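You operate a simulated robot arm through the tools that you are given. There is no shell and no other tool. Be economical: measure what you need, move in short steps, check, and stop when the job is done.

You are at the controls of a simulated two-armed robot. One attempt, no reset.

JOB
Wipe up the spill on the top of the glazing bench with the green cloth and put it back.

Only the result counts: the job must be done as asked and must still hold three seconds after the hand-in. Knocking over, shifting, dropping, spilling or breaking anything else fails it. Flat cloth is picked up by pressing the open fingertips on it (5 to 10 N) and closing them slowly along it; thin cloth reads only 2 to 8 mm in the jaws.

ROBOT AND FRAMES
Two 6-joint arms with two-finger parallel grippers on one trunk, on a base that drives. Base frame: it is fixed to the floor where the robot stands at the start and does not move with it; the origin is under the middle of the robot, x ahead of it, y to its left, z up; the surface under the hand at the start is at about z = 0.86. Units: m, rad, N and s.
The left shoulder is at the start at [0.28, 0.185, 1.03], the right one opposite. With the tool pointing down near the work surface each hand reaches from about 0.56 to 0.94 m from the robot's upright axis, wherever it stands, measured 20 degrees to its own side. Payload 1.57 kg a hand.
The TCP of each hand is the grasp point between the finger pads, 0.03 m short of the fingertips. In the tool frame z runs along the fingers and y along their closing line. The gripper opens to 0.08 m. The fingers are 0.017 m wide and 0.012 m thick; the gripper's body (0.04 by 0.082 m) begins 0.08 m behind the TCP.
Orientation is that of the tool frame in the base frame, as a unit quaternion [x, y, z, w]. With the fingers straight down and closing along the base's y, the tool's x points along the base's -x, its y along +y and its z along -z.

CONTROLS
- The arms move only by the tool send_rows. It takes "left_motion", "right_motion" or both (then of equal length, played together; a hand with none holds still); each is a list of rows, each a list of 6 numbers: the shift along the base's x, y, z in units of 20 mm (1.0 is 20 mm), then the turn, a rotation vector about the base's x, y, z in units of 5 degrees (1.0 is 5 degrees). In form: [[tx, ty, tz, rx, ry, rz], ...]. A call has 1 to 20 rows; each row shifts and turns the commanded pose from where the row before left it. "left_hand" and "right_hand" are, for a hand that has rows, the closure, from 0 (fully open) to 1 (shut), set as the call begins (left out, the last holds). A call with a number of a shift or a turn outside -1 to 1 is refused whole. Each row takes 0.2 s and may step no farther than 0.05 m and 0.15 rad from the row before; otherwise, or with a gripper value out of range, the whole call is refused. Where a pose cannot be reached the arm comes as near as it can. A force on the tool above 40 N (or 10 N above the force at the start of the call, whichever is more), or a blocked arm, ends the call early, and 0.2 s more pass. The fingers move at their own pace (about 0.153 m/s each) and stop on an object; they squeeze with about 31 N. The grip force told is the motor's: it shows also when the fingers shut on nothing. Time passes only in rows, and 0.2 s behind the last, so rows that do not move let the fingers close. The reply holds the time, the measured pose of the TCP, the force on the tool along the base axes, the opening and the grip force, in the units named above and with some noise, with the torque about the TCP (base axes, N m) and any sound that the robot's microphone picked up.
- Cameras (640 x 400 px; columns grow to the right, rows downward): "scene" is now at [0.2264, 0.025, 1.4624]; the picture's right is [0.35, -0.94, 0.00], its down [-0.76, -0.28, -0.59] and it looks along [0.55, 0.20, -0.81] (base axes); focal length 258 px, centre (320, 200). "left" rides on the left gripper at [0.072, 0.007, -0.122] in its tool frame; the picture's right is [-0.09, 1.00, 0.00], its down [-0.84, -0.08, -0.54] and it looks along [-0.54, -0.05, 0.84] (tool axes); focal length 238 px, centre (320, 200). "right" rides on the right gripper at [0.072, -0.007, -0.122] in its tool frame; the picture's right is [0.09, 1.00, 0.00], its down [-0.84, 0.08, -0.54] and it looks along [-0.54, 0.05, 0.84] (tool axes); focal length 238 px, centre (320, 200). There is no depth. A picture from a camera that has moved, and an enlarged one, comes with that camera's place and axes in the base frame and with its lens.
- get_image(camera): a new picture of that camera. No time passes.
- lift_body(by): slides the trunk up (or, below 0, down) by that many m; the arms and the scene camera ride with it, the base frame stays. It gives what a move gives, with no picture.
- roll_base(legs): drives the robot by 1 to 6 legs, each [ahead, turn to the left] in m and rad, along the robot's own axes; the way and the turn of a leg run together, so that a leg with both is an arc; at most 1.5 m and 3.142 rad a leg. The arms and the cameras ride along, it lands a little off, and it stops where it bumps. It gives what a move gives.
- head_to(pan, tilt): turns the head with the scene camera to pan (to the left, within 1.501 rad either way) and tilt (down, from -0.506 to 1.204), counted from straight ahead of the robot. It gives what a move gives.
- close_up(camera, box): a new picture of the part [left, top, right, bottom] of that camera's present view, enlarged. No time passes.
- finish_job(): hands the job in; it is judged then, once.

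Go step by step. Nothing tells you exact positions but the pictures and the camera data: compare them with the known pose of the tool, close in by small moves and look again before you grip or let go. The budget is 120 turns and 92 pictures, counting those below and the enlarged ones. Unless the task says otherwise, let go and move clear before handing in, and close with one line.

The tools are called by a JSON object that holds its "op" and its "data". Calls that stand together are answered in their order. send_rows: Moves the arms, as the interface text tells. Its arguments: {"type":"object","properties":{"left_motion":{"type":"array"},"left_hand":{"type":"number"},"right_motion":{"type":"array"},"right_hand":{"type":"number"}},"required":[]} The other tools are called the same way: lift_body (by) slides the trunk up or down; roll_base (legs) drives the base; head_to (pan, tilt) turns the head that bears the scene camera; get_image (camera) takes a picture; close_up (camera, box) takes an enlarged picture of a part of a camera's view; finish_job () hands the job in.

At the start:

```text
time: 0.0
left_ee_pos: [0.4604, 0.3987, 1.0423]
left_ee_rot: [0.0, 1.0, 0.0, 0.0]
left_force: [0.3, 0.3, 1.0]
left_torque: [-0.03, 0.01, -0.01]
left_grip_width: 0.08
left_finger_force: 0.1
right_ee_pos: [0.5943, -0.1325, 1.1283]
right_ee_rot: [0.0, 1.0, 0.0, 0.0]
right_force: [1.2, -0.6, -0.5]
right_torque: [0.01, -0.03, 0.0]
right_grip_width: 0.0801
right_finger_force: 0.0
trunk travel left (down, up): [-0.725, 0.265]
robot x, y, heading: [0.0028, -0.0015, 0.001]
head pan, tilt: [0.356, 0.944]
```

scene: 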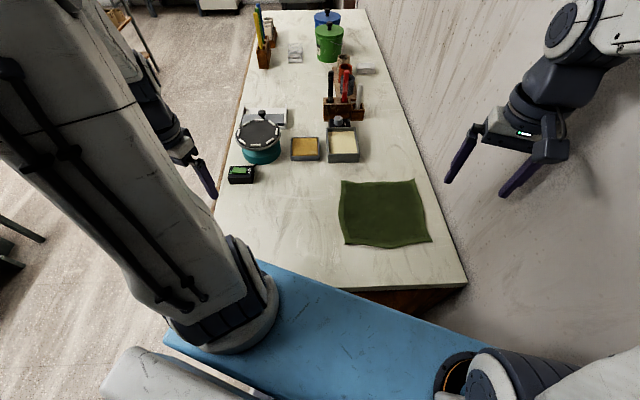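
right: 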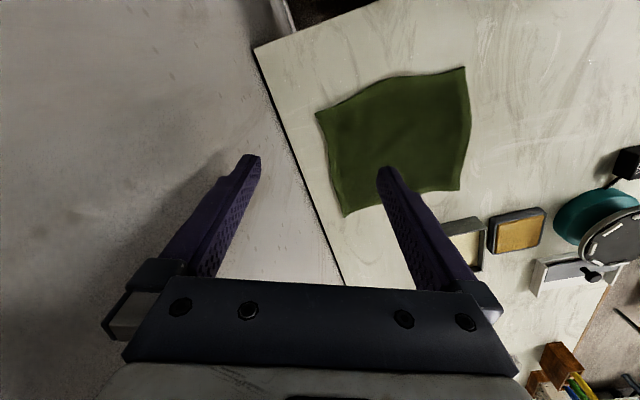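
left: 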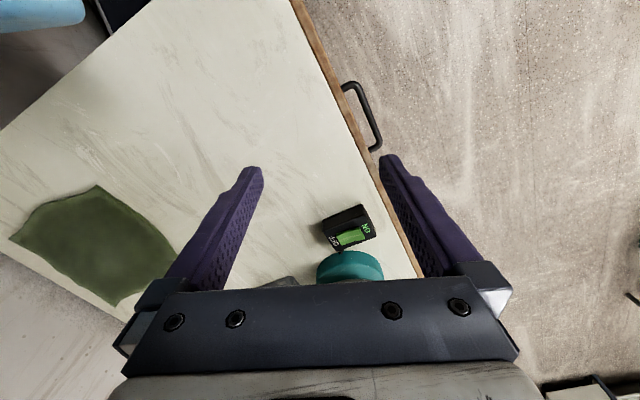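

I see a long bench with the green cloth at its near end, but no obvious spill yet. I look closer and search the bench top.

{"op": "close_up", "data": {"camera": "scene", "box": [200, 120, 480, 295]}}

{"op": "close_up", "data": {"camera": "scene", "box": [220, 0, 420, 125]}}

```text
2.29 times, centred on (340, 208) of scene
camera zoom: at [0.2264, 0.025, 1.4624], right [0.35, -0.94, 0.0], down [-0.76, -0.28, -0.59], along [0.55, 0.2, -0.81], focal length 590 px, centre (274, 183)
```

zoom: 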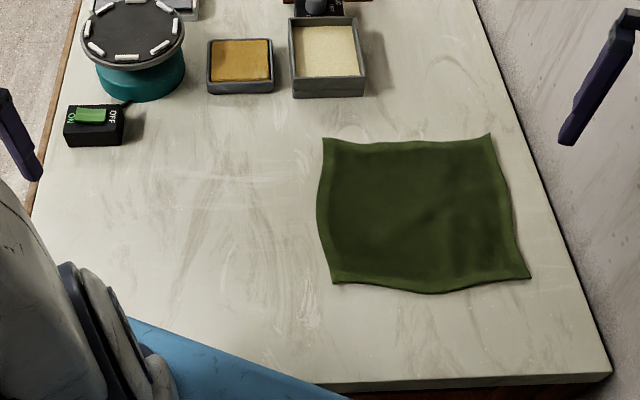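

```text
3.20 times, centred on (320, 62) of scene
camera zoom: at [0.2264, 0.025, 1.4624], right [0.35, -0.94, 0.0], down [-0.76, -0.28, -0.59], along [0.55, 0.2, -0.81], focal length 826 px, centre (320, 640)
```

zoom: 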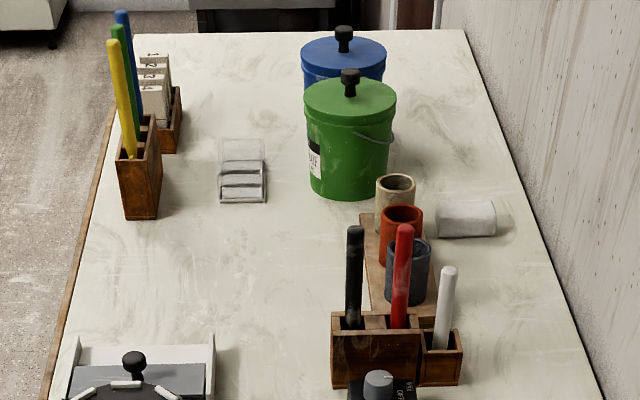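

No spill seen on this bench so far. I turn the head to look over the rest of the room and the near end.

{"op": "head_to", "data": {"pan": 1.2, "tilt": 0.5}}

{"op": "get_image", "data": {"camera": "scene"}}

{"op": "head_to", "data": {"pan": -0.9, "tilt": 0.5}}

{"op": "get_image", "data": {"camera": "scene"}}

{"op": "head_to", "data": {"pan": 0.3, "tilt": 0.4}}

{"op": "get_image", "data": {"camera": "scene"}}

```text
time: 1.2
left_ee_pos: [0.4604, 0.3986, 1.0426]
left_ee_rot: [0.0, 1.0, 0.0, 0.0]
left_force: [0.3, 0.0, -0.3]
left_torque: [0.03, 0.03, 0.01]
left_grip_width: 0.0802
left_finger_force: 0.0
right_ee_pos: [0.5951, -0.1331, 1.129]
right_ee_rot: [0.0, 1.0, 0.0, 0.0]
right_force: [-0.2, -0.1, 0.1]
right_torque: [-0.02, -0.01, -0.01]
right_grip_width: 0.08
right_finger_force: 0.1
trunk travel left (down, up): [-0.725, 0.265]
robot x, y, heading: [-0.0015, -0.0044, 0.0]
head pan, tilt: [1.201, 0.499]
```

```text
86 pictures are left
camera scene: at [0.1909, 0.0843, 1.4995], right [0.93, -0.36, 0.0], down [-0.17, -0.45, -0.88], along [0.32, 0.82, -0.48], focal length 258 px, centre (320, 200)
```

scene: 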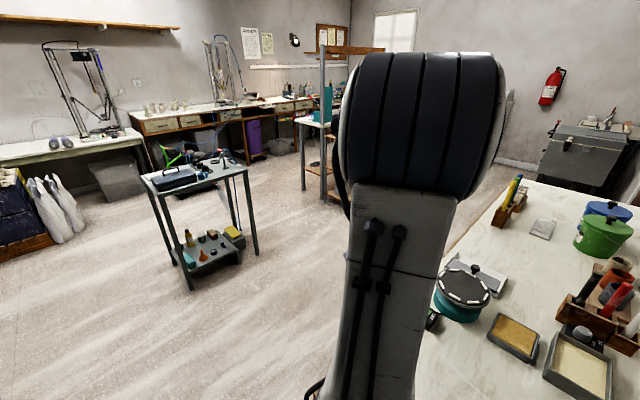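

```text
time: 3.2
left_ee_pos: [0.4602, 0.3988, 1.0432]
left_ee_rot: [0.0, 1.0, 0.0, -0.001]
left_force: [0.0, 0.1, 0.0]
left_torque: [0.02, 0.03, -0.02]
left_grip_width: 0.0799
left_finger_force: 0.0
right_ee_pos: [0.5947, -0.1326, 1.129]
right_ee_rot: [0.001, 1.0, 0.0, 0.0]
right_force: [0.6, -0.5, -0.7]
right_torque: [-0.01, 0.01, 0.01]
right_grip_width: 0.0802
right_finger_force: 0.0
trunk travel left (down, up): [-0.725, 0.265]
robot x, y, heading: [0.0007, 0.0011, -0.002]
head pan, tilt: [-0.901, 0.499]
```

```text
85 pictures are left
camera scene: at [0.2145, -0.0717, 1.4996], right [-0.78, -0.62, 0.0], down [-0.3, 0.38, -0.88], along [0.55, -0.69, -0.48], focal length 258 px, centre (320, 200)
```

scene: 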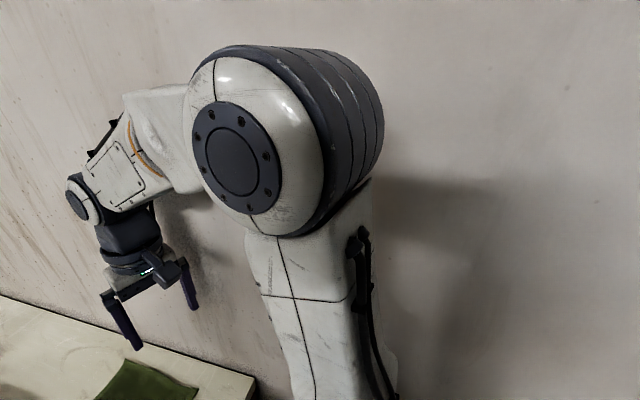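

```text
time: 4.6
left_ee_pos: [0.4603, 0.3989, 1.0429]
left_ee_rot: [0.0, 1.0, 0.0, 0.0]
left_force: [-1.0, 0.3, 0.2]
left_torque: [0.02, 0.0, -0.01]
left_grip_width: 0.0801
left_finger_force: 0.2
right_ee_pos: [0.5946, -0.132, 1.1284]
right_ee_rot: [-0.001, 1.0, 0.0, 0.0]
right_force: [-0.9, -0.5, -0.1]
right_torque: [-0.03, -0.02, 0.02]
right_grip_width: 0.0799
right_finger_force: 0.0
trunk travel left (down, up): [-0.725, 0.265]
robot x, y, heading: [0.0021, -0.0034, 0.002]
head pan, tilt: [0.3, 0.4]
```

```text
84 pictures are left
camera scene: at [0.2464, 0.0269, 1.5087], right [0.29, -0.96, 0.0], down [-0.37, -0.11, -0.92], along [0.88, 0.27, -0.39], focal length 258 px, centre (320, 200)
```

scene: 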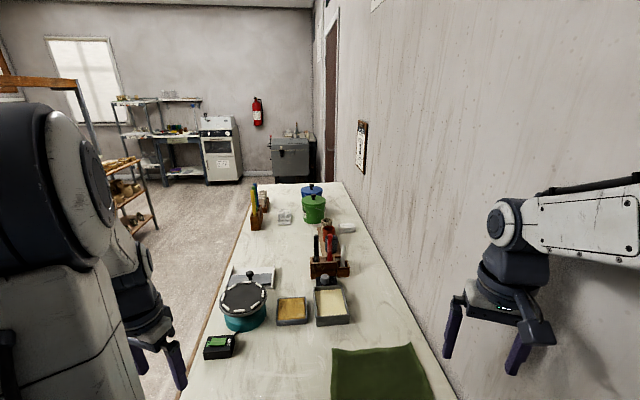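

This is the likely glazing bench (glaze buckets, banding wheel). I zoom in for a pale spill and use the hand cameras too.

{"op": "close_up", "data": {"camera": "scene", "box": [200, 170, 440, 320]}}

{"op": "close_up", "data": {"camera": "right", "box": [240, 0, 640, 250]}}

{"op": "close_up", "data": {"camera": "left", "box": [0, 0, 400, 250]}}

{"op": "head_to", "data": {"pan": 0.55, "tilt": 1.2}}

{"op": "get_image", "data": {"camera": "scene"}}

```text
2.67 times, centred on (320, 245) of scene
camera zoom: at [0.2464, 0.0269, 1.5087], right [0.29, -0.96, 0.0], down [-0.37, -0.11, -0.92], along [0.88, 0.27, -0.39], focal length 688 px, centre (320, 80)
```

zoom: 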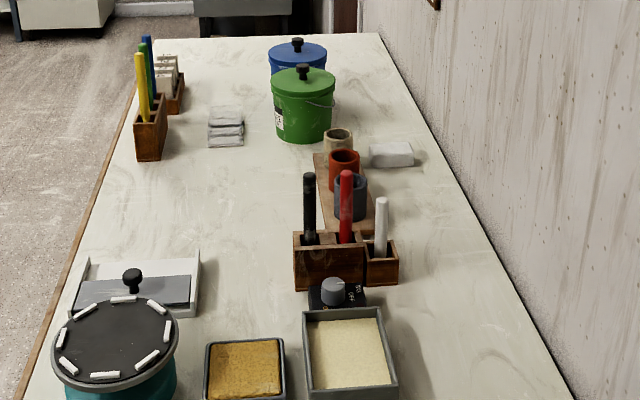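

```text
1.60 times, centred on (440, 125) of right
camera zoom: at [0.5215, -0.1389, 1.2511], right [-0.09, 1.0, 0.0], down [0.84, 0.08, 0.54], along [0.54, 0.05, -0.84], focal length 381 px, centre (128, 320)
```

zoom: 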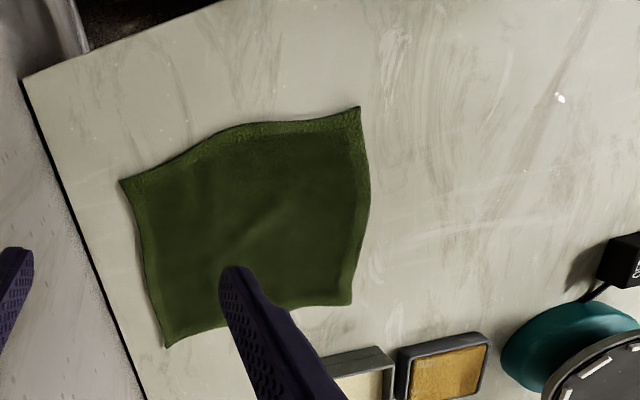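

```text
1.60 times, centred on (200, 125) of left
camera zoom: at [0.39, 0.4049, 1.1645], right [0.09, 1.0, 0.0], down [0.84, -0.08, 0.54], along [0.54, -0.05, -0.84], focal length 381 px, centre (512, 320)
```

zoom: 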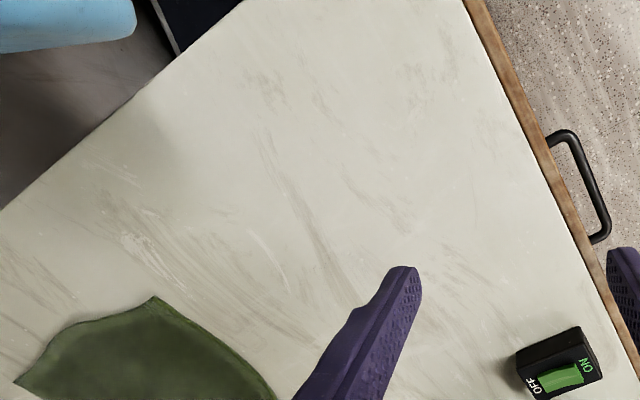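

```text
time: 5.7
left_ee_pos: [0.4611, 0.3984, 1.043]
left_ee_rot: [0.0, 1.0, 0.001, 0.0]
left_force: [-0.9, -0.1, 0.2]
left_torque: [0.04, 0.01, -0.04]
left_grip_width: 0.0799
left_finger_force: 0.0
right_ee_pos: [0.5948, -0.1328, 1.128]
right_ee_rot: [0.0, 1.0, -0.001, 0.001]
right_force: [-0.4, -0.5, 0.7]
right_torque: [0.02, -0.01, 0.02]
right_grip_width: 0.0802
right_finger_force: 0.1
trunk travel left (down, up): [-0.725, 0.265]
robot x, y, heading: [-0.0021, 0.0, 0.002]
head pan, tilt: [0.55, 1.201]
```

```text
80 pictures are left
camera scene: at [0.2056, 0.0288, 1.4459], right [0.52, -0.85, 0.0], down [-0.79, -0.49, -0.36], along [0.31, 0.19, -0.93], focal length 258 px, centre (320, 200)
```

scene: 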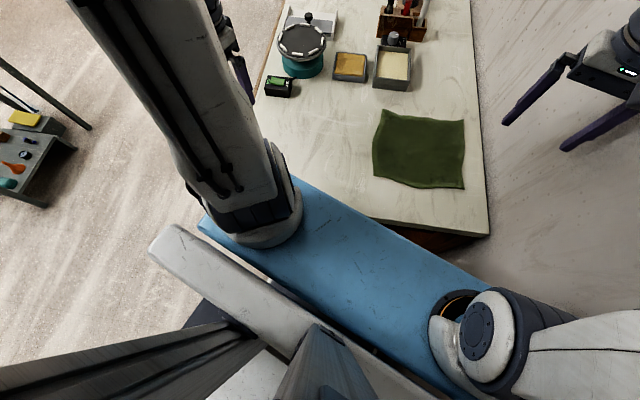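

Still nothing certain; a clear spill might show only as glints. I zoom harder on suspicious places.

{"op": "close_up", "data": {"camera": "right", "box": [460, 0, 640, 112]}}

{"op": "close_up", "data": {"camera": "scene", "box": [270, 80, 400, 161]}}

{"op": "close_up", "data": {"camera": "left", "box": [220, 180, 420, 305]}}

{"op": "get_image", "data": {"camera": "right"}}

```text
3.56 times, centred on (550, 56) of right
camera zoom: at [0.5215, -0.1389, 1.2511], right [-0.09, 1.0, 0.0], down [0.84, 0.08, 0.54], along [0.54, 0.05, -0.84], focal length 848 px, centre (-498, 712)
```

zoom: 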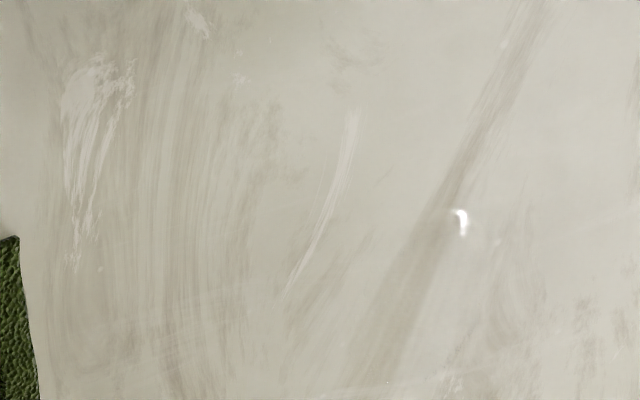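

```text
4.92 times, centred on (335, 120) of scene
camera zoom: at [0.2056, 0.0288, 1.4459], right [0.52, -0.85, 0.0], down [-0.79, -0.49, -0.36], along [0.31, 0.19, -0.93], focal length 1270 px, centre (246, 591)
```

zoom: 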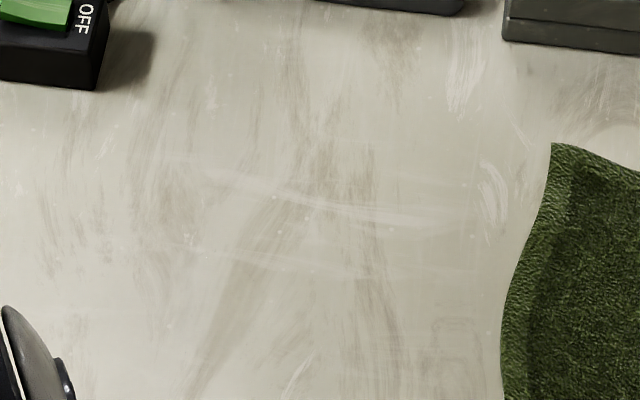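

```text
3.20 times, centred on (320, 242) of left
camera zoom: at [0.39, 0.4049, 1.1645], right [0.09, 1.0, 0.0], down [0.84, -0.08, 0.54], along [0.54, -0.05, -0.84], focal length 763 px, centre (320, 64)
```

zoom: 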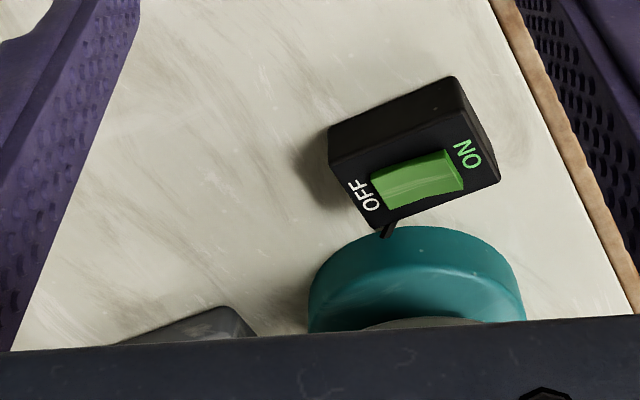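

```text
76 pictures are left
camera right: at [0.5215, -0.1389, 1.2511], right [-0.09, 1.0, 0.0], down [0.84, 0.08, 0.54], along [0.54, 0.05, -0.84], focal length 238 px, centre (320, 200)
```

right: 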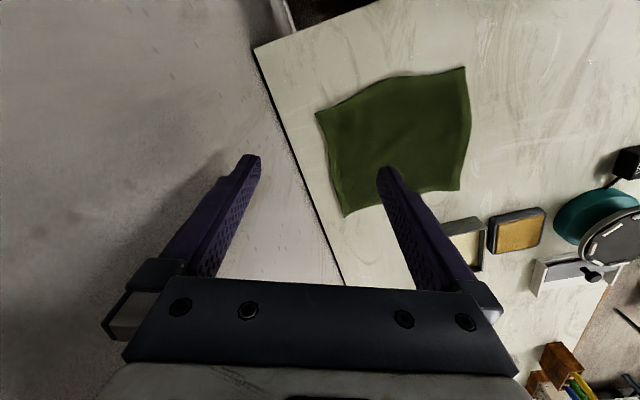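

A small crescent glint shows at about (0.50, 0.25), which may be a clear puddle. I look at that spot from the other cameras.

{"op": "close_up", "data": {"camera": "left", "box": [130, 80, 290, 180]}}

{"op": "close_up", "data": {"camera": "scene", "box": [270, 120, 370, 182]}}

{"op": "close_up", "data": {"camera": "right", "box": [540, 20, 640, 82]}}

```text
4.00 times, centred on (210, 130) of left
camera zoom: at [0.39, 0.4049, 1.1645], right [0.09, 1.0, 0.0], down [0.84, -0.08, 0.54], along [0.54, -0.05, -0.84], focal length 953 px, centre (760, 480)
```

zoom: 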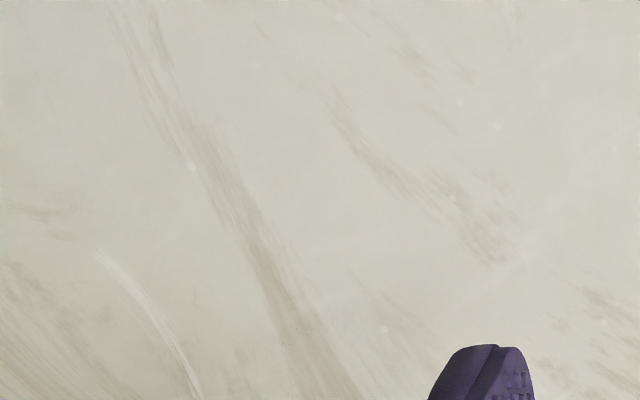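

```text
6.40 times, centred on (320, 151) of scene
camera zoom: at [0.2056, 0.0288, 1.4459], right [0.52, -0.85, 0.0], down [-0.79, -0.49, -0.36], along [0.31, 0.19, -0.93], focal length 1652 px, centre (320, 514)
```

zoom: 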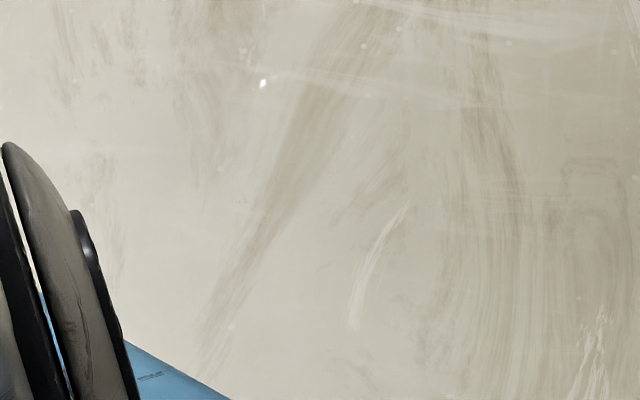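

```text
6.40 times, centred on (590, 51) of right
camera zoom: at [0.5215, -0.1389, 1.2511], right [-0.09, 1.0, 0.0], down [0.84, 0.08, 0.54], along [0.54, 0.05, -0.84], focal length 1525 px, centre (-1408, 1154)
```

zoom: 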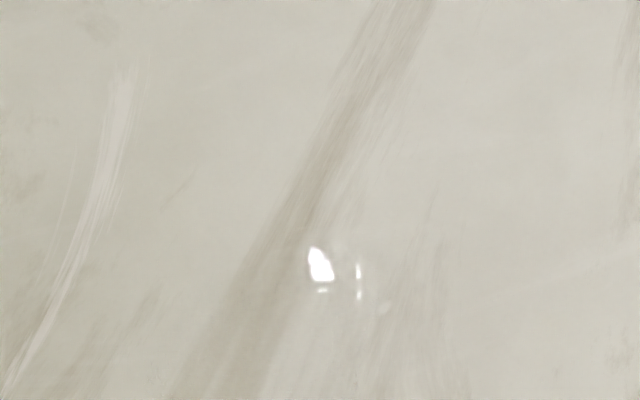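

Glints from two cameras agree near (0.50–0.57, 0.25–0.27), so a clear puddle is likely there. I back up a little so that both the cloth and this spot fall in easy reach, then look again.

{"op": "roll_base", "data": {"legs": [[-0.13, 0]]}}

{"op": "close_up", "data": {"camera": "left", "box": [0, 60, 400, 310]}}

{"op": "close_up", "data": {"camera": "scene", "box": [230, 0, 480, 156]}}

{"op": "close_up", "data": {"camera": "right", "box": [440, 50, 640, 175]}}

```text
time: 7.0
left_ee_pos: [0.3317, 0.3973, 1.0436]
left_ee_rot: [0.0, 1.0, 0.0, -0.001]
left_force: [0.3, -1.7, 0.0]
left_torque: [0.01, 0.05, 0.0]
left_grip_width: 0.0799
left_finger_force: 0.0
right_ee_pos: [0.4649, -0.1337, 1.129]
right_ee_rot: [0.0, 1.0, 0.0, 0.0]
right_force: [0.1, -0.5, 0.5]
right_torque: [-0.04, 0.02, -0.01]
right_grip_width: 0.0799
right_finger_force: 0.0
trunk travel left (down, up): [-0.725, 0.265]
robot x, y, heading: [-0.1248, 0.0011, 0.001]
head pan, tilt: [0.55, 1.201]
```

```text
1.60 times, centred on (200, 185) of left
camera zoom: at [0.2607, 0.4047, 1.1643], right [0.09, 1.0, 0.0], down [0.84, -0.08, 0.54], along [0.54, -0.05, -0.84], focal length 381 px, centre (512, 224)
```

zoom: 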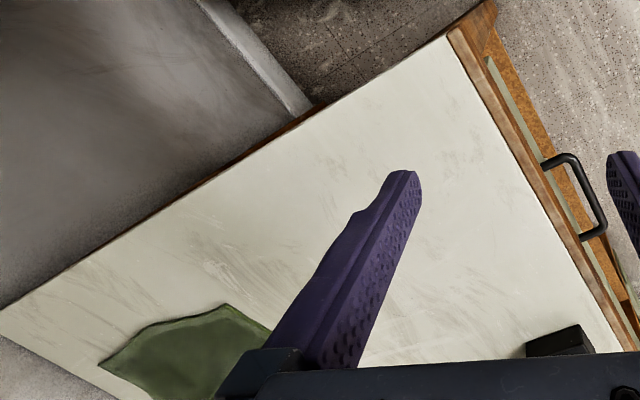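

```text
2.56 times, centred on (355, 78) of scene
camera zoom: at [0.0761, 0.0287, 1.4458], right [0.52, -0.85, 0.0], down [-0.8, -0.49, -0.36], along [0.31, 0.19, -0.93], focal length 661 px, centre (230, 512)
```

zoom: 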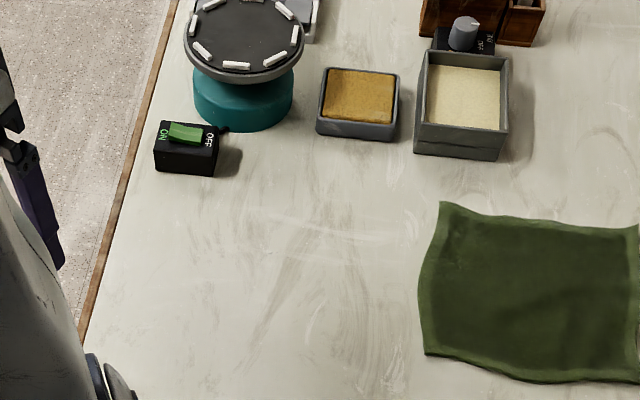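

```text
3.20 times, centred on (540, 112) of right
camera zoom: at [0.3918, -0.1392, 1.2509], right [-0.09, 1.0, 0.0], down [0.84, 0.08, 0.54], along [0.54, 0.05, -0.84], focal length 763 px, centre (-384, 480)
```

zoom: 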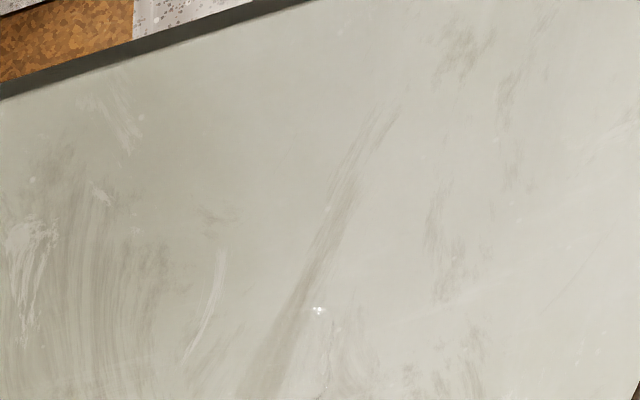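

That glint stays at one fixed point, so it's just a speck. There is a faint oval to the right of the pale box, near (0.90, 0.0); I zoom in on it.

{"op": "head_to", "data": {"pan": 0.2, "tilt": 0.75}}

{"op": "get_image", "data": {"camera": "scene"}}

{"op": "close_up", "data": {"camera": "scene", "box": [220, 100, 420, 225]}}

```text
time: 7.9
left_ee_pos: [0.332, 0.3971, 1.0439]
left_ee_rot: [0.0, 1.0, 0.0, 0.0]
left_force: [-0.2, -0.7, 0.4]
left_torque: [-0.01, -0.02, 0.0]
left_grip_width: 0.0796
left_finger_force: 0.0
right_ee_pos: [0.4654, -0.1337, 1.1297]
right_ee_rot: [0.0, 1.0, -0.001, 0.0]
right_force: [1.0, -0.6, 0.1]
right_torque: [-0.03, 0.01, -0.01]
right_grip_width: 0.0801
right_finger_force: 0.0
trunk travel left (down, up): [-0.725, 0.265]
robot x, y, heading: [-0.1283, 0.0003, 0.001]
head pan, tilt: [0.201, 0.75]
```

```text
69 pictures are left
camera scene: at [0.109, 0.016, 1.4775], right [0.2, -0.98, 0.0], down [-0.67, -0.14, -0.73], along [0.72, 0.15, -0.68], focal length 258 px, centre (320, 200)
```

scene: 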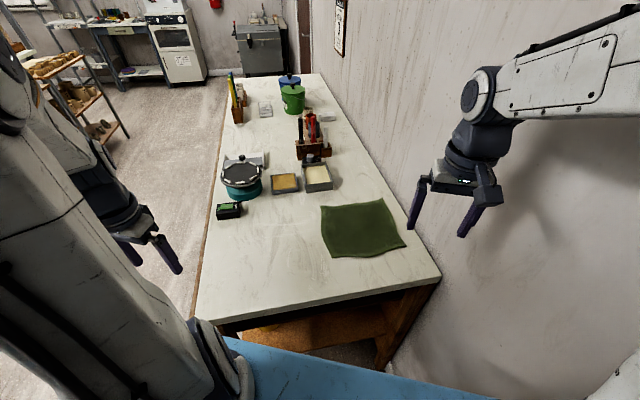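

```text
3.20 times, centred on (320, 162) of scene
camera zoom: at [0.109, 0.016, 1.4775], right [0.2, -0.98, 0.0], down [-0.67, -0.14, -0.73], along [0.72, 0.15, -0.68], focal length 826 px, centre (320, 320)
```

zoom: 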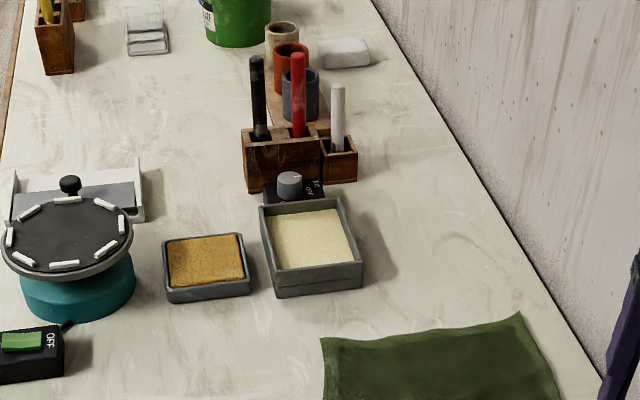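

No spill in that area either. I raise the trunk for a higher view over the whole bench, including behind the objects.

{"op": "lift_body", "data": {"by": 0.26}}

{"op": "head_to", "data": {"pan": 0.25, "tilt": 0.7}}

{"op": "close_up", "data": {"camera": "scene", "box": [200, 90, 400, 215]}}

{"op": "close_up", "data": {"camera": "scene", "box": [170, 190, 490, 390]}}

```text
time: 10.5
left_ee_pos: [0.3313, 0.3984, 1.303]
left_ee_rot: [0.0, 1.0, 0.0, 0.0]
left_force: [-0.2, 0.6, 0.9]
left_torque: [0.02, -0.01, -0.01]
left_grip_width: 0.0798
left_finger_force: 0.0
right_ee_pos: [0.4649, -0.1336, 1.3876]
right_ee_rot: [0.0, 1.0, -0.001, 0.001]
right_force: [-0.4, 0.0, -1.2]
right_torque: [0.01, 0.04, -0.04]
right_grip_width: 0.0798
right_finger_force: 0.1
trunk travel left (down, up): [-0.985, 0.005]
robot x, y, heading: [-0.1335, 0.0003, 0.001]
head pan, tilt: [0.201, 0.75]
```

```text
time: 11.2
left_ee_pos: [0.3304, 0.3976, 1.3033]
left_ee_rot: [0.0, 1.0, 0.0, 0.0]
left_force: [-0.1, 0.0, 0.3]
left_torque: [-0.01, 0.02, -0.02]
left_grip_width: 0.0801
left_finger_force: 0.1
right_ee_pos: [0.4643, -0.1324, 1.3892]
right_ee_rot: [0.0, 1.0, 0.0, -0.001]
right_force: [-0.3, 0.3, 1.5]
right_torque: [0.02, 0.04, 0.0]
right_grip_width: 0.0799
right_finger_force: 0.0
trunk travel left (down, up): [-0.985, 0.005]
robot x, y, heading: [-0.1311, 0.0034, 0.003]
head pan, tilt: [0.25, 0.7]
```

```text
3.20 times, centred on (300, 152) of scene
camera zoom: at [0.1102, 0.0204, 1.7418], right [0.25, -0.97, 0.0], down [-0.62, -0.16, -0.76], along [0.74, 0.19, -0.64], focal length 826 px, centre (384, 352)
```

zoom: 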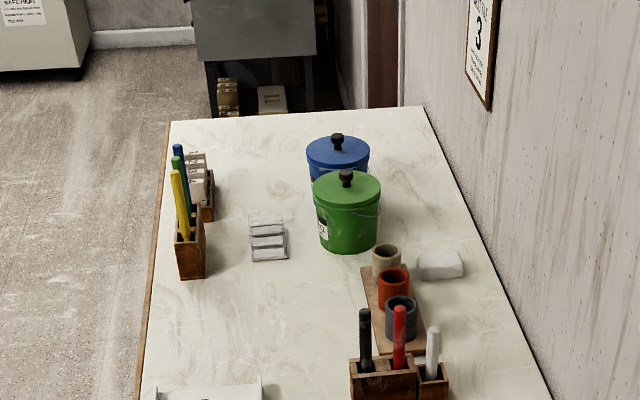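

```text
2.00 times, centred on (330, 290) of scene
camera zoom: at [0.1102, 0.0204, 1.7418], right [0.25, -0.97, 0.0], down [-0.62, -0.16, -0.76], along [0.74, 0.19, -0.64], focal length 516 px, centre (300, 20)
```

zoom: 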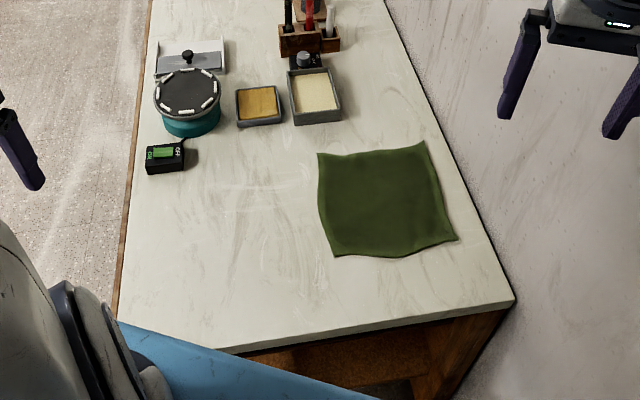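

Still no spill seen; the wall sign here may name the bench. I read it and view the other benches.

{"op": "head_to", "data": {"pan": 0.15, "tilt": 0.2}}

{"op": "get_image", "data": {"camera": "scene"}}

{"op": "head_to", "data": {"pan": 1.3, "tilt": 0.3}}

{"op": "get_image", "data": {"camera": "scene"}}

```text
time: 12.1
left_ee_pos: [0.3317, 0.3987, 1.3037]
left_ee_rot: [-0.001, 1.0, 0.0, -0.001]
left_force: [-0.5, 0.3, 0.1]
left_torque: [-0.03, 0.0, 0.01]
left_grip_width: 0.0799
left_finger_force: 0.1
right_ee_pos: [0.4633, -0.1335, 1.3887]
right_ee_rot: [0.0, 1.0, 0.0, 0.0]
right_force: [0.4, 0.5, -0.8]
right_torque: [0.0, -0.03, -0.01]
right_grip_width: 0.0798
right_finger_force: 0.1
trunk travel left (down, up): [-0.985, 0.005]
robot x, y, heading: [-0.1282, -0.0024, 0.001]
head pan, tilt: [0.15, 0.201]
```

```text
65 pictures are left
camera scene: at [0.12, 0.0134, 1.7872], right [0.15, -0.99, 0.0], down [-0.2, -0.03, -0.98], along [0.97, 0.15, -0.2], focal length 258 px, centre (320, 200)
```

scene: 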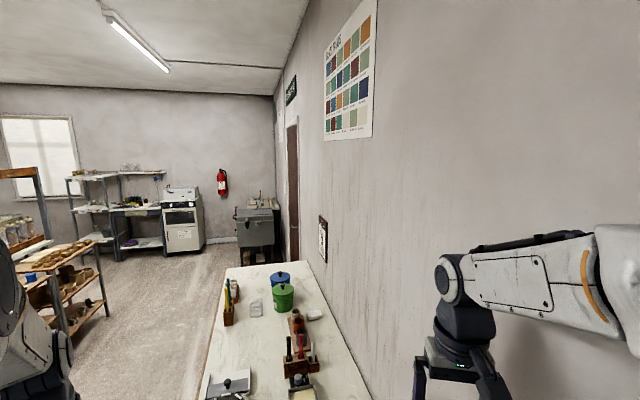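

```text
time: 13.5
left_ee_pos: [0.3312, 0.3991, 1.3023]
left_ee_rot: [-0.001, 1.0, 0.0, 0.0]
left_force: [-0.1, 0.5, 0.3]
left_torque: [0.05, -0.02, -0.03]
left_grip_width: 0.08
left_finger_force: 0.1
right_ee_pos: [0.4642, -0.133, 1.3879]
right_ee_rot: [0.0, 1.0, 0.0, 0.0]
right_force: [0.2, 0.5, 0.3]
right_torque: [-0.04, 0.01, -0.02]
right_grip_width: 0.0802
right_finger_force: 0.0
trunk travel left (down, up): [-0.985, 0.005]
robot x, y, heading: [-0.1279, -0.0003, -0.004]
head pan, tilt: [1.3, 0.3]
```

```text
64 pictures are left
camera scene: at [0.053, 0.0894, 1.778], right [0.96, -0.27, 0.0], down [-0.08, -0.28, -0.96], along [0.26, 0.92, -0.3], focal length 258 px, centre (320, 200)
```

scene: 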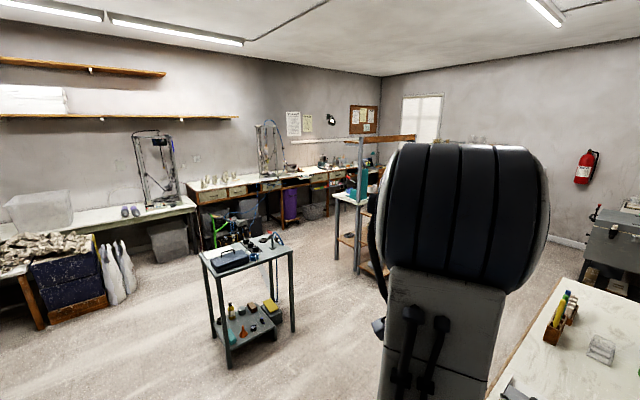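

The glaze chart on the wall confirms this is the glazing bench, so the spill must be a faint film. I tilt the left hand so its camera looks along the bench at a shallow angle to catch reflections.

{"op": "send_rows", "data": {"left_motion": [[0, 0, 0, 0, -1, 0], [0, 0, 0, 0, -1, 0], [0, 0, 0, 0, -1, 0], [0, 0, 0, 0, -1, 0], [0, 0, 0, 0, -1, 0], [0, 0, 0, 0, -1, 0], [0, 0, 0, 0, -1, 0]]}}

{"op": "get_image", "data": {"camera": "left"}}

{"op": "lift_body", "data": {"by": -0.26}}

{"op": "get_image", "data": {"camera": "left"}}

```text
time: 15.1
left_ee_pos: [0.3337, 0.4049, 1.3058]
left_ee_rot: [0.0, 0.953, 0.0, 0.302]
left_force: [0.1, -0.1, -0.6]
left_torque: [0.0, 0.0, 0.02]
left_grip_width: 0.0799
left_finger_force: 0.0
left hand out of reach, approached as far as the arm can: row 7
right_ee_pos: [0.464, -0.1323, 1.3891]
right_ee_rot: [0.0, 1.0, -0.001, 0.0]
right_force: [0.1, 0.7, -0.2]
right_torque: [0.02, 0.0, 0.01]
right_grip_width: 0.0795
right_finger_force: 0.1
trunk travel left (down, up): [-0.985, 0.005]
robot x, y, heading: [-0.131, -0.0011, -0.003]
head pan, tilt: [1.3, 0.3]
```

```text
63 pictures are left
camera left: at [0.2051, 0.412, 1.3645], right [0.08, 1.0, 0.05], down [0.37, -0.08, 0.92], along [0.92, -0.05, -0.38], focal length 238 px, centre (320, 200)
```

left: 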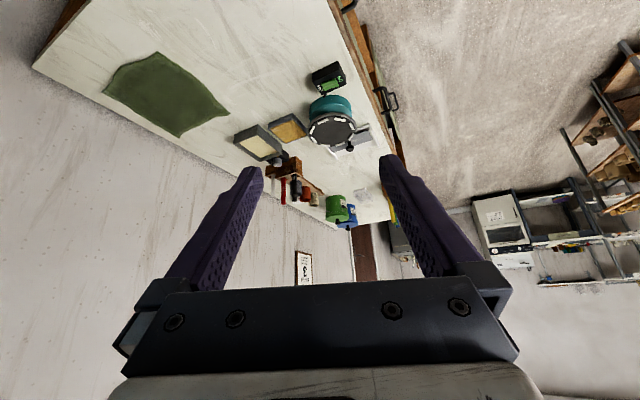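

```text
time: 17.7
left_ee_pos: [0.3336, 0.4055, 1.0459]
left_ee_rot: [0.0, 0.954, 0.0, 0.301]
left_force: [-1.4, 0.5, -0.1]
left_torque: [-0.02, 0.0, -0.01]
left_grip_width: 0.0799
left_finger_force: 0.0
right_ee_pos: [0.4632, -0.1325, 1.1294]
right_ee_rot: [0.0, 1.0, 0.0, 0.0]
right_force: [-0.2, -0.1, -0.7]
right_torque: [0.0, 0.01, 0.03]
right_grip_width: 0.0798
right_finger_force: 0.2
trunk travel left (down, up): [-0.725, 0.265]
robot x, y, heading: [-0.131, 0.0028, 0.001]
head pan, tilt: [1.3, 0.3]
```

```text
62 pictures are left
camera left: at [0.2051, 0.412, 1.1046], right [0.08, 1.0, 0.05], down [0.38, -0.08, 0.92], along [0.92, -0.05, -0.38], focal length 238 px, centre (320, 200)
```

left: 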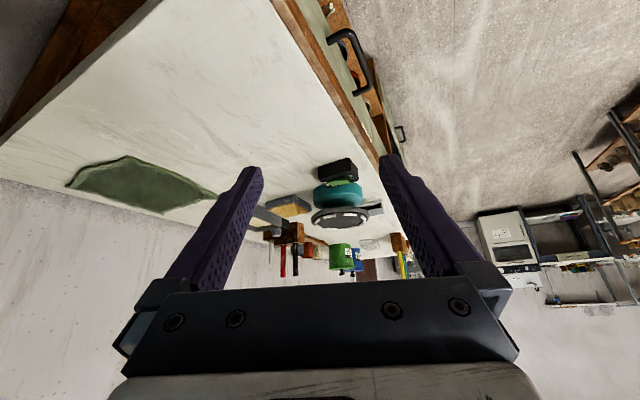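

No film shows on the near half even at a shallow angle. I return the left hand upright, raise the trunk and zoom harder on the far half.

{"op": "lift_body", "data": {"by": 0.26}}

{"op": "send_rows", "data": {"left_motion": [[0, 0, 0, 0, 1, 0], [0, 0, 0, 0, 1, 0], [0, 0, 0, 0, 1, 0], [0, 0, 0, 0, 1, 0], [0, 0, 0, 0, 1, 0], [0, 0, 0, 0, 1, 0], [0, 0, 0, 0, 1, 0]]}}

{"op": "head_to", "data": {"pan": 0.35, "tilt": 0.55}}

{"op": "close_up", "data": {"camera": "scene", "box": [240, 130, 340, 192]}}

{"op": "close_up", "data": {"camera": "scene", "box": [240, 185, 400, 285]}}

```text
time: 20.4
left_ee_pos: [0.3333, 0.4047, 1.3069]
left_ee_rot: [0.001, 0.954, 0.0, 0.301]
left_force: [-0.6, -0.1, -0.9]
left_torque: [-0.03, -0.02, 0.0]
left_grip_width: 0.08
left_finger_force: 0.1
right_ee_pos: [0.464, -0.1335, 1.3881]
right_ee_rot: [0.001, 1.0, 0.0, 0.0]
right_force: [0.5, -0.5, -0.7]
right_torque: [0.01, 0.04, -0.03]
right_grip_width: 0.0801
right_finger_force: 0.1
trunk travel left (down, up): [-0.985, 0.005]
robot x, y, heading: [-0.1299, -0.0002, 0.003]
head pan, tilt: [1.3, 0.3]
```

```text
time: 22.0
left_ee_pos: [0.3327, 0.4062, 1.3061]
left_ee_rot: [0.0, 1.0, 0.0, -0.001]
left_force: [0.3, -0.7, 0.6]
left_torque: [-0.02, 0.02, -0.01]
left_grip_width: 0.0799
left_finger_force: 0.0
right_ee_pos: [0.4636, -0.1329, 1.3879]
right_ee_rot: [-0.001, 1.0, 0.0, 0.0]
right_force: [0.0, 0.3, 0.2]
right_torque: [-0.02, 0.0, 0.02]
right_grip_width: 0.0796
right_finger_force: 0.1
trunk travel left (down, up): [-0.985, 0.005]
robot x, y, heading: [-0.1297, 0.0021, 0.004]
head pan, tilt: [1.3, 0.3]
```

```text
time: 23.2
left_ee_pos: [0.3334, 0.4056, 1.3065]
left_ee_rot: [0.0, 1.0, 0.0, 0.0]
left_force: [0.3, -0.4, 0.4]
left_torque: [-0.03, 0.01, -0.02]
left_grip_width: 0.0798
left_finger_force: 0.0
right_ee_pos: [0.4637, -0.1338, 1.3887]
right_ee_rot: [-0.001, 1.0, -0.001, -0.001]
right_force: [0.2, -0.7, -0.3]
right_torque: [-0.04, 0.01, -0.02]
right_grip_width: 0.0801
right_finger_force: 0.0
trunk travel left (down, up): [-0.985, 0.005]
robot x, y, heading: [-0.1297, -0.0017, 0.002]
head pan, tilt: [0.351, 0.55]
```

```text
6.40 times, centred on (290, 161) of scene
camera zoom: at [0.1122, 0.0304, 1.755], right [0.34, -0.94, 0.0], down [-0.49, -0.18, -0.85], along [0.8, 0.29, -0.52], focal length 1652 px, centre (512, 450)
```

zoom: 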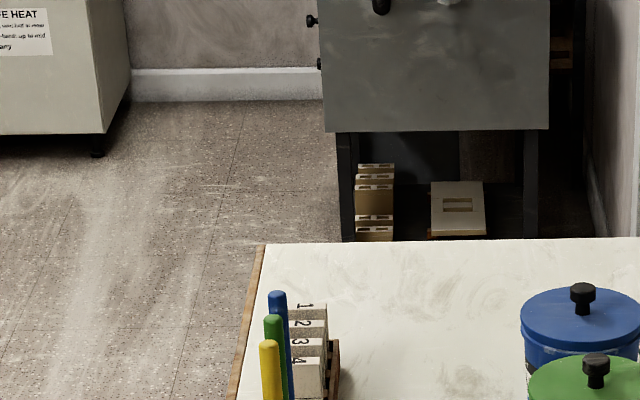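

```text
4.00 times, centred on (320, 235) of scene
camera zoom: at [0.1122, 0.0304, 1.755], right [0.34, -0.94, 0.0], down [-0.49, -0.18, -0.85], along [0.8, 0.29, -0.52], focal length 1032 px, centre (320, 60)
```

zoom: 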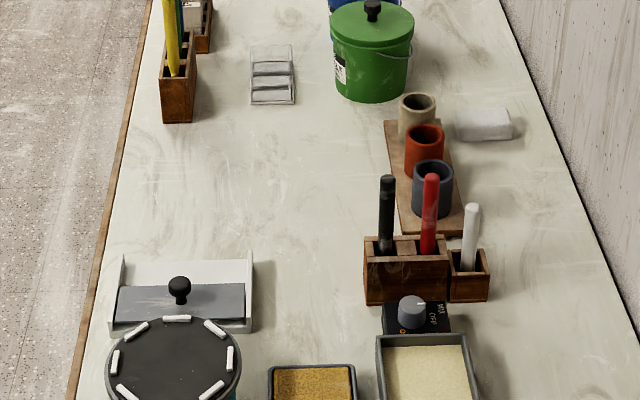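

Nothing on the far half. The two saturated glints near (0.50, 0.25) and (0.56, 0.26) could still be the rim of a clear puddle, so I zoom there strongly from several viewpoints.

{"op": "head_to", "data": {"pan": 0.4, "tilt": 1.0}}

{"op": "get_image", "data": {"camera": "scene"}}

{"op": "close_up", "data": {"camera": "right", "box": [420, 90, 580, 190]}}

{"op": "close_up", "data": {"camera": "left", "box": [150, 100, 310, 200]}}

```text
time: 24.1
left_ee_pos: [0.3338, 0.4059, 1.3063]
left_ee_rot: [0.0, 1.0, -0.001, 0.0]
left_force: [-0.3, 0.2, 0.3]
left_torque: [0.02, -0.03, -0.05]
left_grip_width: 0.0798
left_finger_force: 0.0
right_ee_pos: [0.4643, -0.1338, 1.3895]
right_ee_rot: [0.001, 1.0, 0.0, 0.0]
right_force: [0.2, 0.1, 1.4]
right_torque: [-0.02, -0.05, 0.02]
right_grip_width: 0.08
right_finger_force: 0.1
trunk travel left (down, up): [-0.985, 0.005]
robot x, y, heading: [-0.1302, -0.0027, 0.001]
head pan, tilt: [0.4, 1.0]
```

```text
59 pictures are left
camera scene: at [0.0921, 0.0266, 1.7185], right [0.39, -0.92, 0.0], down [-0.78, -0.33, -0.54], along [0.5, 0.21, -0.84], focal length 258 px, centre (320, 200)
```

scene: 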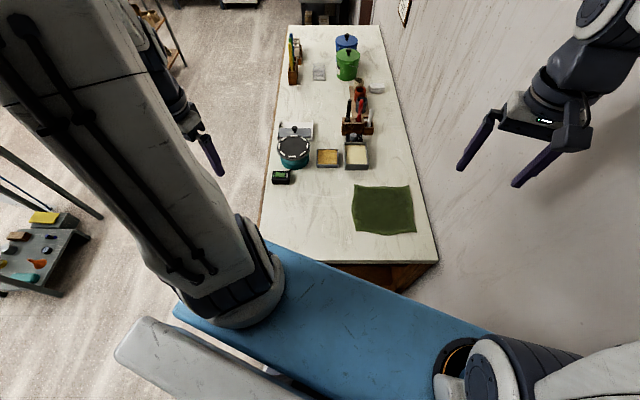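

```text
4.00 times, centred on (500, 140) of right
camera zoom: at [0.3914, -0.1392, 1.5111], right [-0.09, 1.0, 0.0], down [0.84, 0.08, 0.54], along [0.54, 0.05, -0.84], focal length 953 px, centre (-400, 440)
```

zoom: 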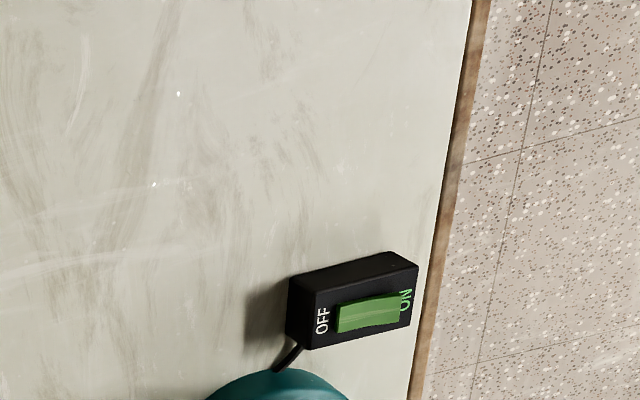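

```text
4.00 times, centred on (230, 150) of left
camera zoom: at [0.262, 0.4121, 1.428], right [0.09, 1.0, 0.0], down [0.84, -0.08, 0.54], along [0.54, -0.05, -0.84], focal length 953 px, centre (680, 400)
```

zoom: 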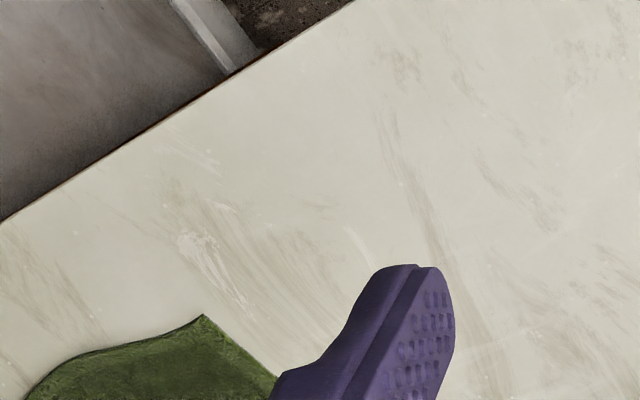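

The glints sit at the same two points from every height, so they look like specks, and the only unseen places are under the cloth and behind the buckets. I need the cloth anyway, so I lower the trunk and bring the right hand over its middle at about (0.66, 0.0).

{"op": "lift_body", "data": {"by": -0.26}}

{"op": "send_rows", "data": {"right_motion": [[1, 0.7, -0.5, 0, 0, 0], [1, 0.7, -1, 0, 0, 0], [1, 0.7, -1, 0, 0, 0], [1, 0.7, -1, 0, 0, 0], [1, 0.7, -1, 0, 0, 0], [1, 0.7, -1, 0, 0, 0], [1, 0.7, -1, 0, 0, 0], [1, 0.7, -1, 0, 0, 0], [1, 0.7, -1, 0, 0, 0], [0.5, 0.4, -0.5, 0, 0, 0]], "right_hand": 0}}

{"op": "get_image", "data": {"camera": "right"}}

{"op": "get_image", "data": {"camera": "scene"}}

```text
time: 26.8
left_ee_pos: [0.3326, 0.4062, 1.0461]
left_ee_rot: [0.0, 1.0, -0.001, 0.0]
left_force: [0.6, -0.8, -0.6]
left_torque: [-0.01, 0.01, 0.01]
left_grip_width: 0.0799
left_finger_force: 0.0
right_ee_pos: [0.4632, -0.1321, 1.13]
right_ee_rot: [0.0, 1.0, 0.0, 0.0]
right_force: [-0.4, -0.7, -0.6]
right_torque: [0.02, -0.01, 0.0]
right_grip_width: 0.08
right_finger_force: 0.2
trunk travel left (down, up): [-0.725, 0.265]
robot x, y, heading: [-0.1278, 0.0032, -0.0]
head pan, tilt: [0.4, 1.0]
```

```text
time: 29.0
left_ee_pos: [0.3326, 0.4052, 1.0456]
left_ee_rot: [-0.001, 1.0, -0.002, 0.0]
left_force: [0.6, 0.1, -0.2]
left_torque: [0.0, -0.02, -0.01]
left_grip_width: 0.08
left_finger_force: 0.1
right_ee_pos: [0.6537, 0.0014, 0.9497]
right_ee_rot: [0.0, 1.0, 0.0, 0.0]
right_force: [-0.1, -0.2, -0.1]
right_torque: [0.02, 0.01, -0.01]
right_grip_width: 0.0801
right_finger_force: 0.1
trunk travel left (down, up): [-0.725, 0.265]
robot x, y, heading: [-0.1302, -0.0006, -0.002]
head pan, tilt: [0.4, 1.0]
```

```text
56 pictures are left
camera right: at [0.5811, -0.0047, 1.0713], right [-0.09, 1.0, 0.0], down [0.84, 0.08, 0.54], along [0.54, 0.05, -0.84], focal length 238 px, centre (320, 200)
```

right: 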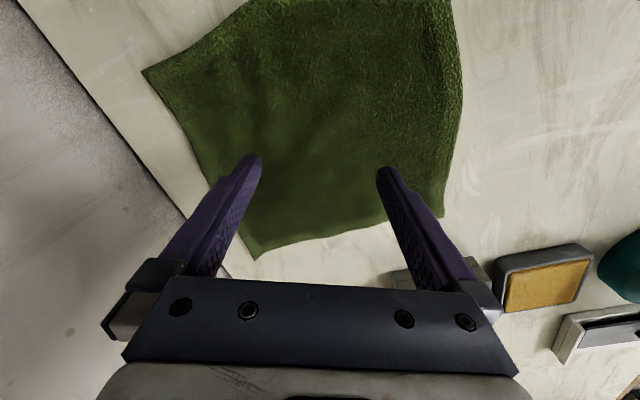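

```text
55 pictures are left
camera scene: at [0.0921, 0.0266, 1.4585], right [0.39, -0.92, 0.0], down [-0.78, -0.33, -0.54], along [0.5, 0.21, -0.84], focal length 258 px, centre (320, 200)
```

scene: 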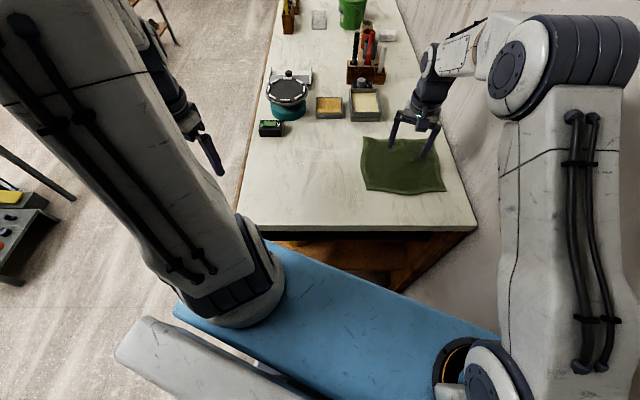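

The hand is over the middle of the cloth, 0.09 m above the bench. I lower it slowly to press the fingertips on the cloth.

{"op": "send_rows", "data": {"right_motion": [[0.4, 0, -0.8, 0, 0, 0], [0.3, 0, -0.8, 0, 0, 0], [0, 0, -0.5, 0, 0, 0], [0, 0, -0.2, 0, 0, 0], [0, 0, -0.1, 0, 0, 0]]}}

```text
time: 30.2
left_ee_pos: [0.3331, 0.4047, 1.0462]
left_ee_rot: [0.0, 1.0, -0.001, 0.001]
left_force: [-0.3, 0.6, -0.5]
left_torque: [0.0, 0.02, 0.01]
left_grip_width: 0.0802
left_finger_force: 0.0
right_ee_pos: [0.6681, 0.0002, 0.9012]
right_ee_rot: [0.0, 1.0, 0.0, 0.0]
right_force: [0.7, 0.4, -1.5]
right_torque: [-0.01, -0.02, 0.01]
right_grip_width: 0.0798
right_finger_force: 0.1
trunk travel left (down, up): [-0.725, 0.265]
robot x, y, heading: [-0.1318, 0.0019, 0.002]
head pan, tilt: [0.4, 1.0]
```

{"op": "send_rows", "data": {"right_motion": [[0, 0, -0.1, 0, 0, 0], [0, 0, -0.1, 0, 0, 0], [0, 0, -0.1, 0, 0, 0], [0, 0, 0, 0, 0, 0]]}}

```text
time: 31.2
left_ee_pos: [0.3332, 0.4049, 1.0464]
left_ee_rot: [0.0, 1.0, -0.001, 0.001]
left_force: [-0.1, -0.1, 0.7]
left_torque: [-0.02, -0.01, 0.01]
left_grip_width: 0.08
left_finger_force: 0.1
right_ee_pos: [0.6679, 0.0009, 0.8946]
right_ee_rot: [0.0, 1.0, 0.0, 0.0]
right_force: [0.2, 0.7, 1.0]
right_torque: [0.0, 0.03, 0.0]
right_grip_width: 0.0802
right_finger_force: 0.0
trunk travel left (down, up): [-0.725, 0.265]
robot x, y, heading: [-0.1312, -0.0042, 0.003]
head pan, tilt: [0.4, 1.0]
```

No contact yet at z = 0.895. I keep going down by millimetres.

{"op": "send_rows", "data": {"right_motion": [[0, 0, -0.1, 0, 0, 0], [0, 0, -0.1, 0, 0, 0], [0, 0, 0, 0, 0, 0]]}}

```text
time: 32.0
left_ee_pos: [0.3323, 0.4044, 1.0472]
left_ee_rot: [0.0, 1.0, -0.001, 0.0]
left_force: [0.2, -0.4, 0.8]
left_torque: [-0.02, 0.02, 0.02]
left_grip_width: 0.0799
left_finger_force: 0.1
right_ee_pos: [0.6677, 0.0012, 0.8921]
right_ee_rot: [0.0, 1.0, -0.001, 0.002]
right_force: [-3.1, -1.1, 18.6]
right_torque: [-0.02, 0.11, -0.03]
right_grip_width: 0.0801
right_finger_force: 0.0
trunk travel left (down, up): [-0.725, 0.265]
robot x, y, heading: [-0.1287, 0.0, -0.001]
head pan, tilt: [0.4, 1.0]
```

Contact at 18.6 N, a bit too much. I ease up by 1 mm.

{"op": "send_rows", "data": {"right_motion": [[0, 0, 0.05, 0, 0, 0], [0, 0, 0, 0, 0, 0]]}}

```text
time: 32.6
left_ee_pos: [0.3333, 0.4061, 1.0461]
left_ee_rot: [0.0, 1.0, -0.001, 0.0]
left_force: [0.4, 0.1, 0.0]
left_torque: [-0.01, -0.01, 0.03]
left_grip_width: 0.0803
left_finger_force: 0.1
right_ee_pos: [0.6691, -0.0003, 0.894]
right_ee_rot: [0.0, 1.0, -0.001, 0.001]
right_force: [0.7, 0.2, 18.2]
right_torque: [0.0, 0.0, -0.04]
right_grip_width: 0.08
right_finger_force: 0.0
trunk travel left (down, up): [-0.725, 0.265]
robot x, y, heading: [-0.1295, -0.0035, -0.003]
head pan, tilt: [0.4, 1.0]
```

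{"op": "send_rows", "data": {"right_motion": [[0, 0, 0.05, 0, 0, 0], [0, 0, 0, 0, 0, 0]]}}

```text
time: 33.2
left_ee_pos: [0.3336, 0.4049, 1.046]
left_ee_rot: [0.0, 1.0, -0.002, 0.0]
left_force: [0.1, 0.0, -0.5]
left_torque: [-0.01, -0.01, -0.03]
left_grip_width: 0.0798
left_finger_force: 0.0
right_ee_pos: [0.6675, 0.0002, 0.8928]
right_ee_rot: [0.0, 1.0, 0.001, 0.001]
right_force: [3.3, 1.6, 11.5]
right_torque: [0.09, -0.06, 0.0]
right_grip_width: 0.0799
right_finger_force: 0.0
trunk travel left (down, up): [-0.725, 0.265]
robot x, y, heading: [-0.1289, 0.002, -0.001]
head pan, tilt: [0.4, 1.0]
```

Force is near 11 N; I ease up half a millimetre more and then close slowly in steps.

{"op": "send_rows", "data": {"right_motion": [[0, 0, 0.025, 0, 0, 0], [0, 0, 0, 0, 0, 0]], "right_hand": 0.15}}

{"op": "send_rows", "data": {"right_motion": [[0, 0, 0, 0, 0, 0]], "right_hand": 0.3}}

```text
time: 33.8
left_ee_pos: [0.3338, 0.4059, 1.0469]
left_ee_rot: [-0.001, 1.0, -0.001, 0.0]
left_force: [0.5, -0.7, 0.5]
left_torque: [0.0, 0.04, -0.03]
left_grip_width: 0.0799
left_finger_force: 0.0
right_ee_pos: [0.6675, 0.0015, 0.8931]
right_ee_rot: [-0.001, 1.0, 0.0, -0.001]
right_force: [-1.1, -1.8, 9.4]
right_torque: [0.03, 0.1, -0.02]
right_grip_width: 0.0667
right_finger_force: 0.1
trunk travel left (down, up): [-0.725, 0.265]
robot x, y, heading: [-0.127, 0.0, -0.002]
head pan, tilt: [0.4, 1.0]
```

```text
time: 34.2
left_ee_pos: [0.3329, 0.4047, 1.046]
left_ee_rot: [-0.001, 1.0, -0.002, 0.0]
left_force: [0.5, 1.2, -0.1]
left_torque: [0.03, 0.0, 0.02]
left_grip_width: 0.0796
left_finger_force: 0.1
right_ee_pos: [0.6681, 0.0012, 0.8938]
right_ee_rot: [0.0, 1.0, 0.0, -0.001]
right_force: [0.5, -0.2, 6.9]
right_torque: [-0.01, 0.03, -0.01]
right_grip_width: 0.055
right_finger_force: 0.1
trunk travel left (down, up): [-0.725, 0.265]
robot x, y, heading: [-0.129, 0.0004, -0.002]
head pan, tilt: [0.4, 1.0]
```

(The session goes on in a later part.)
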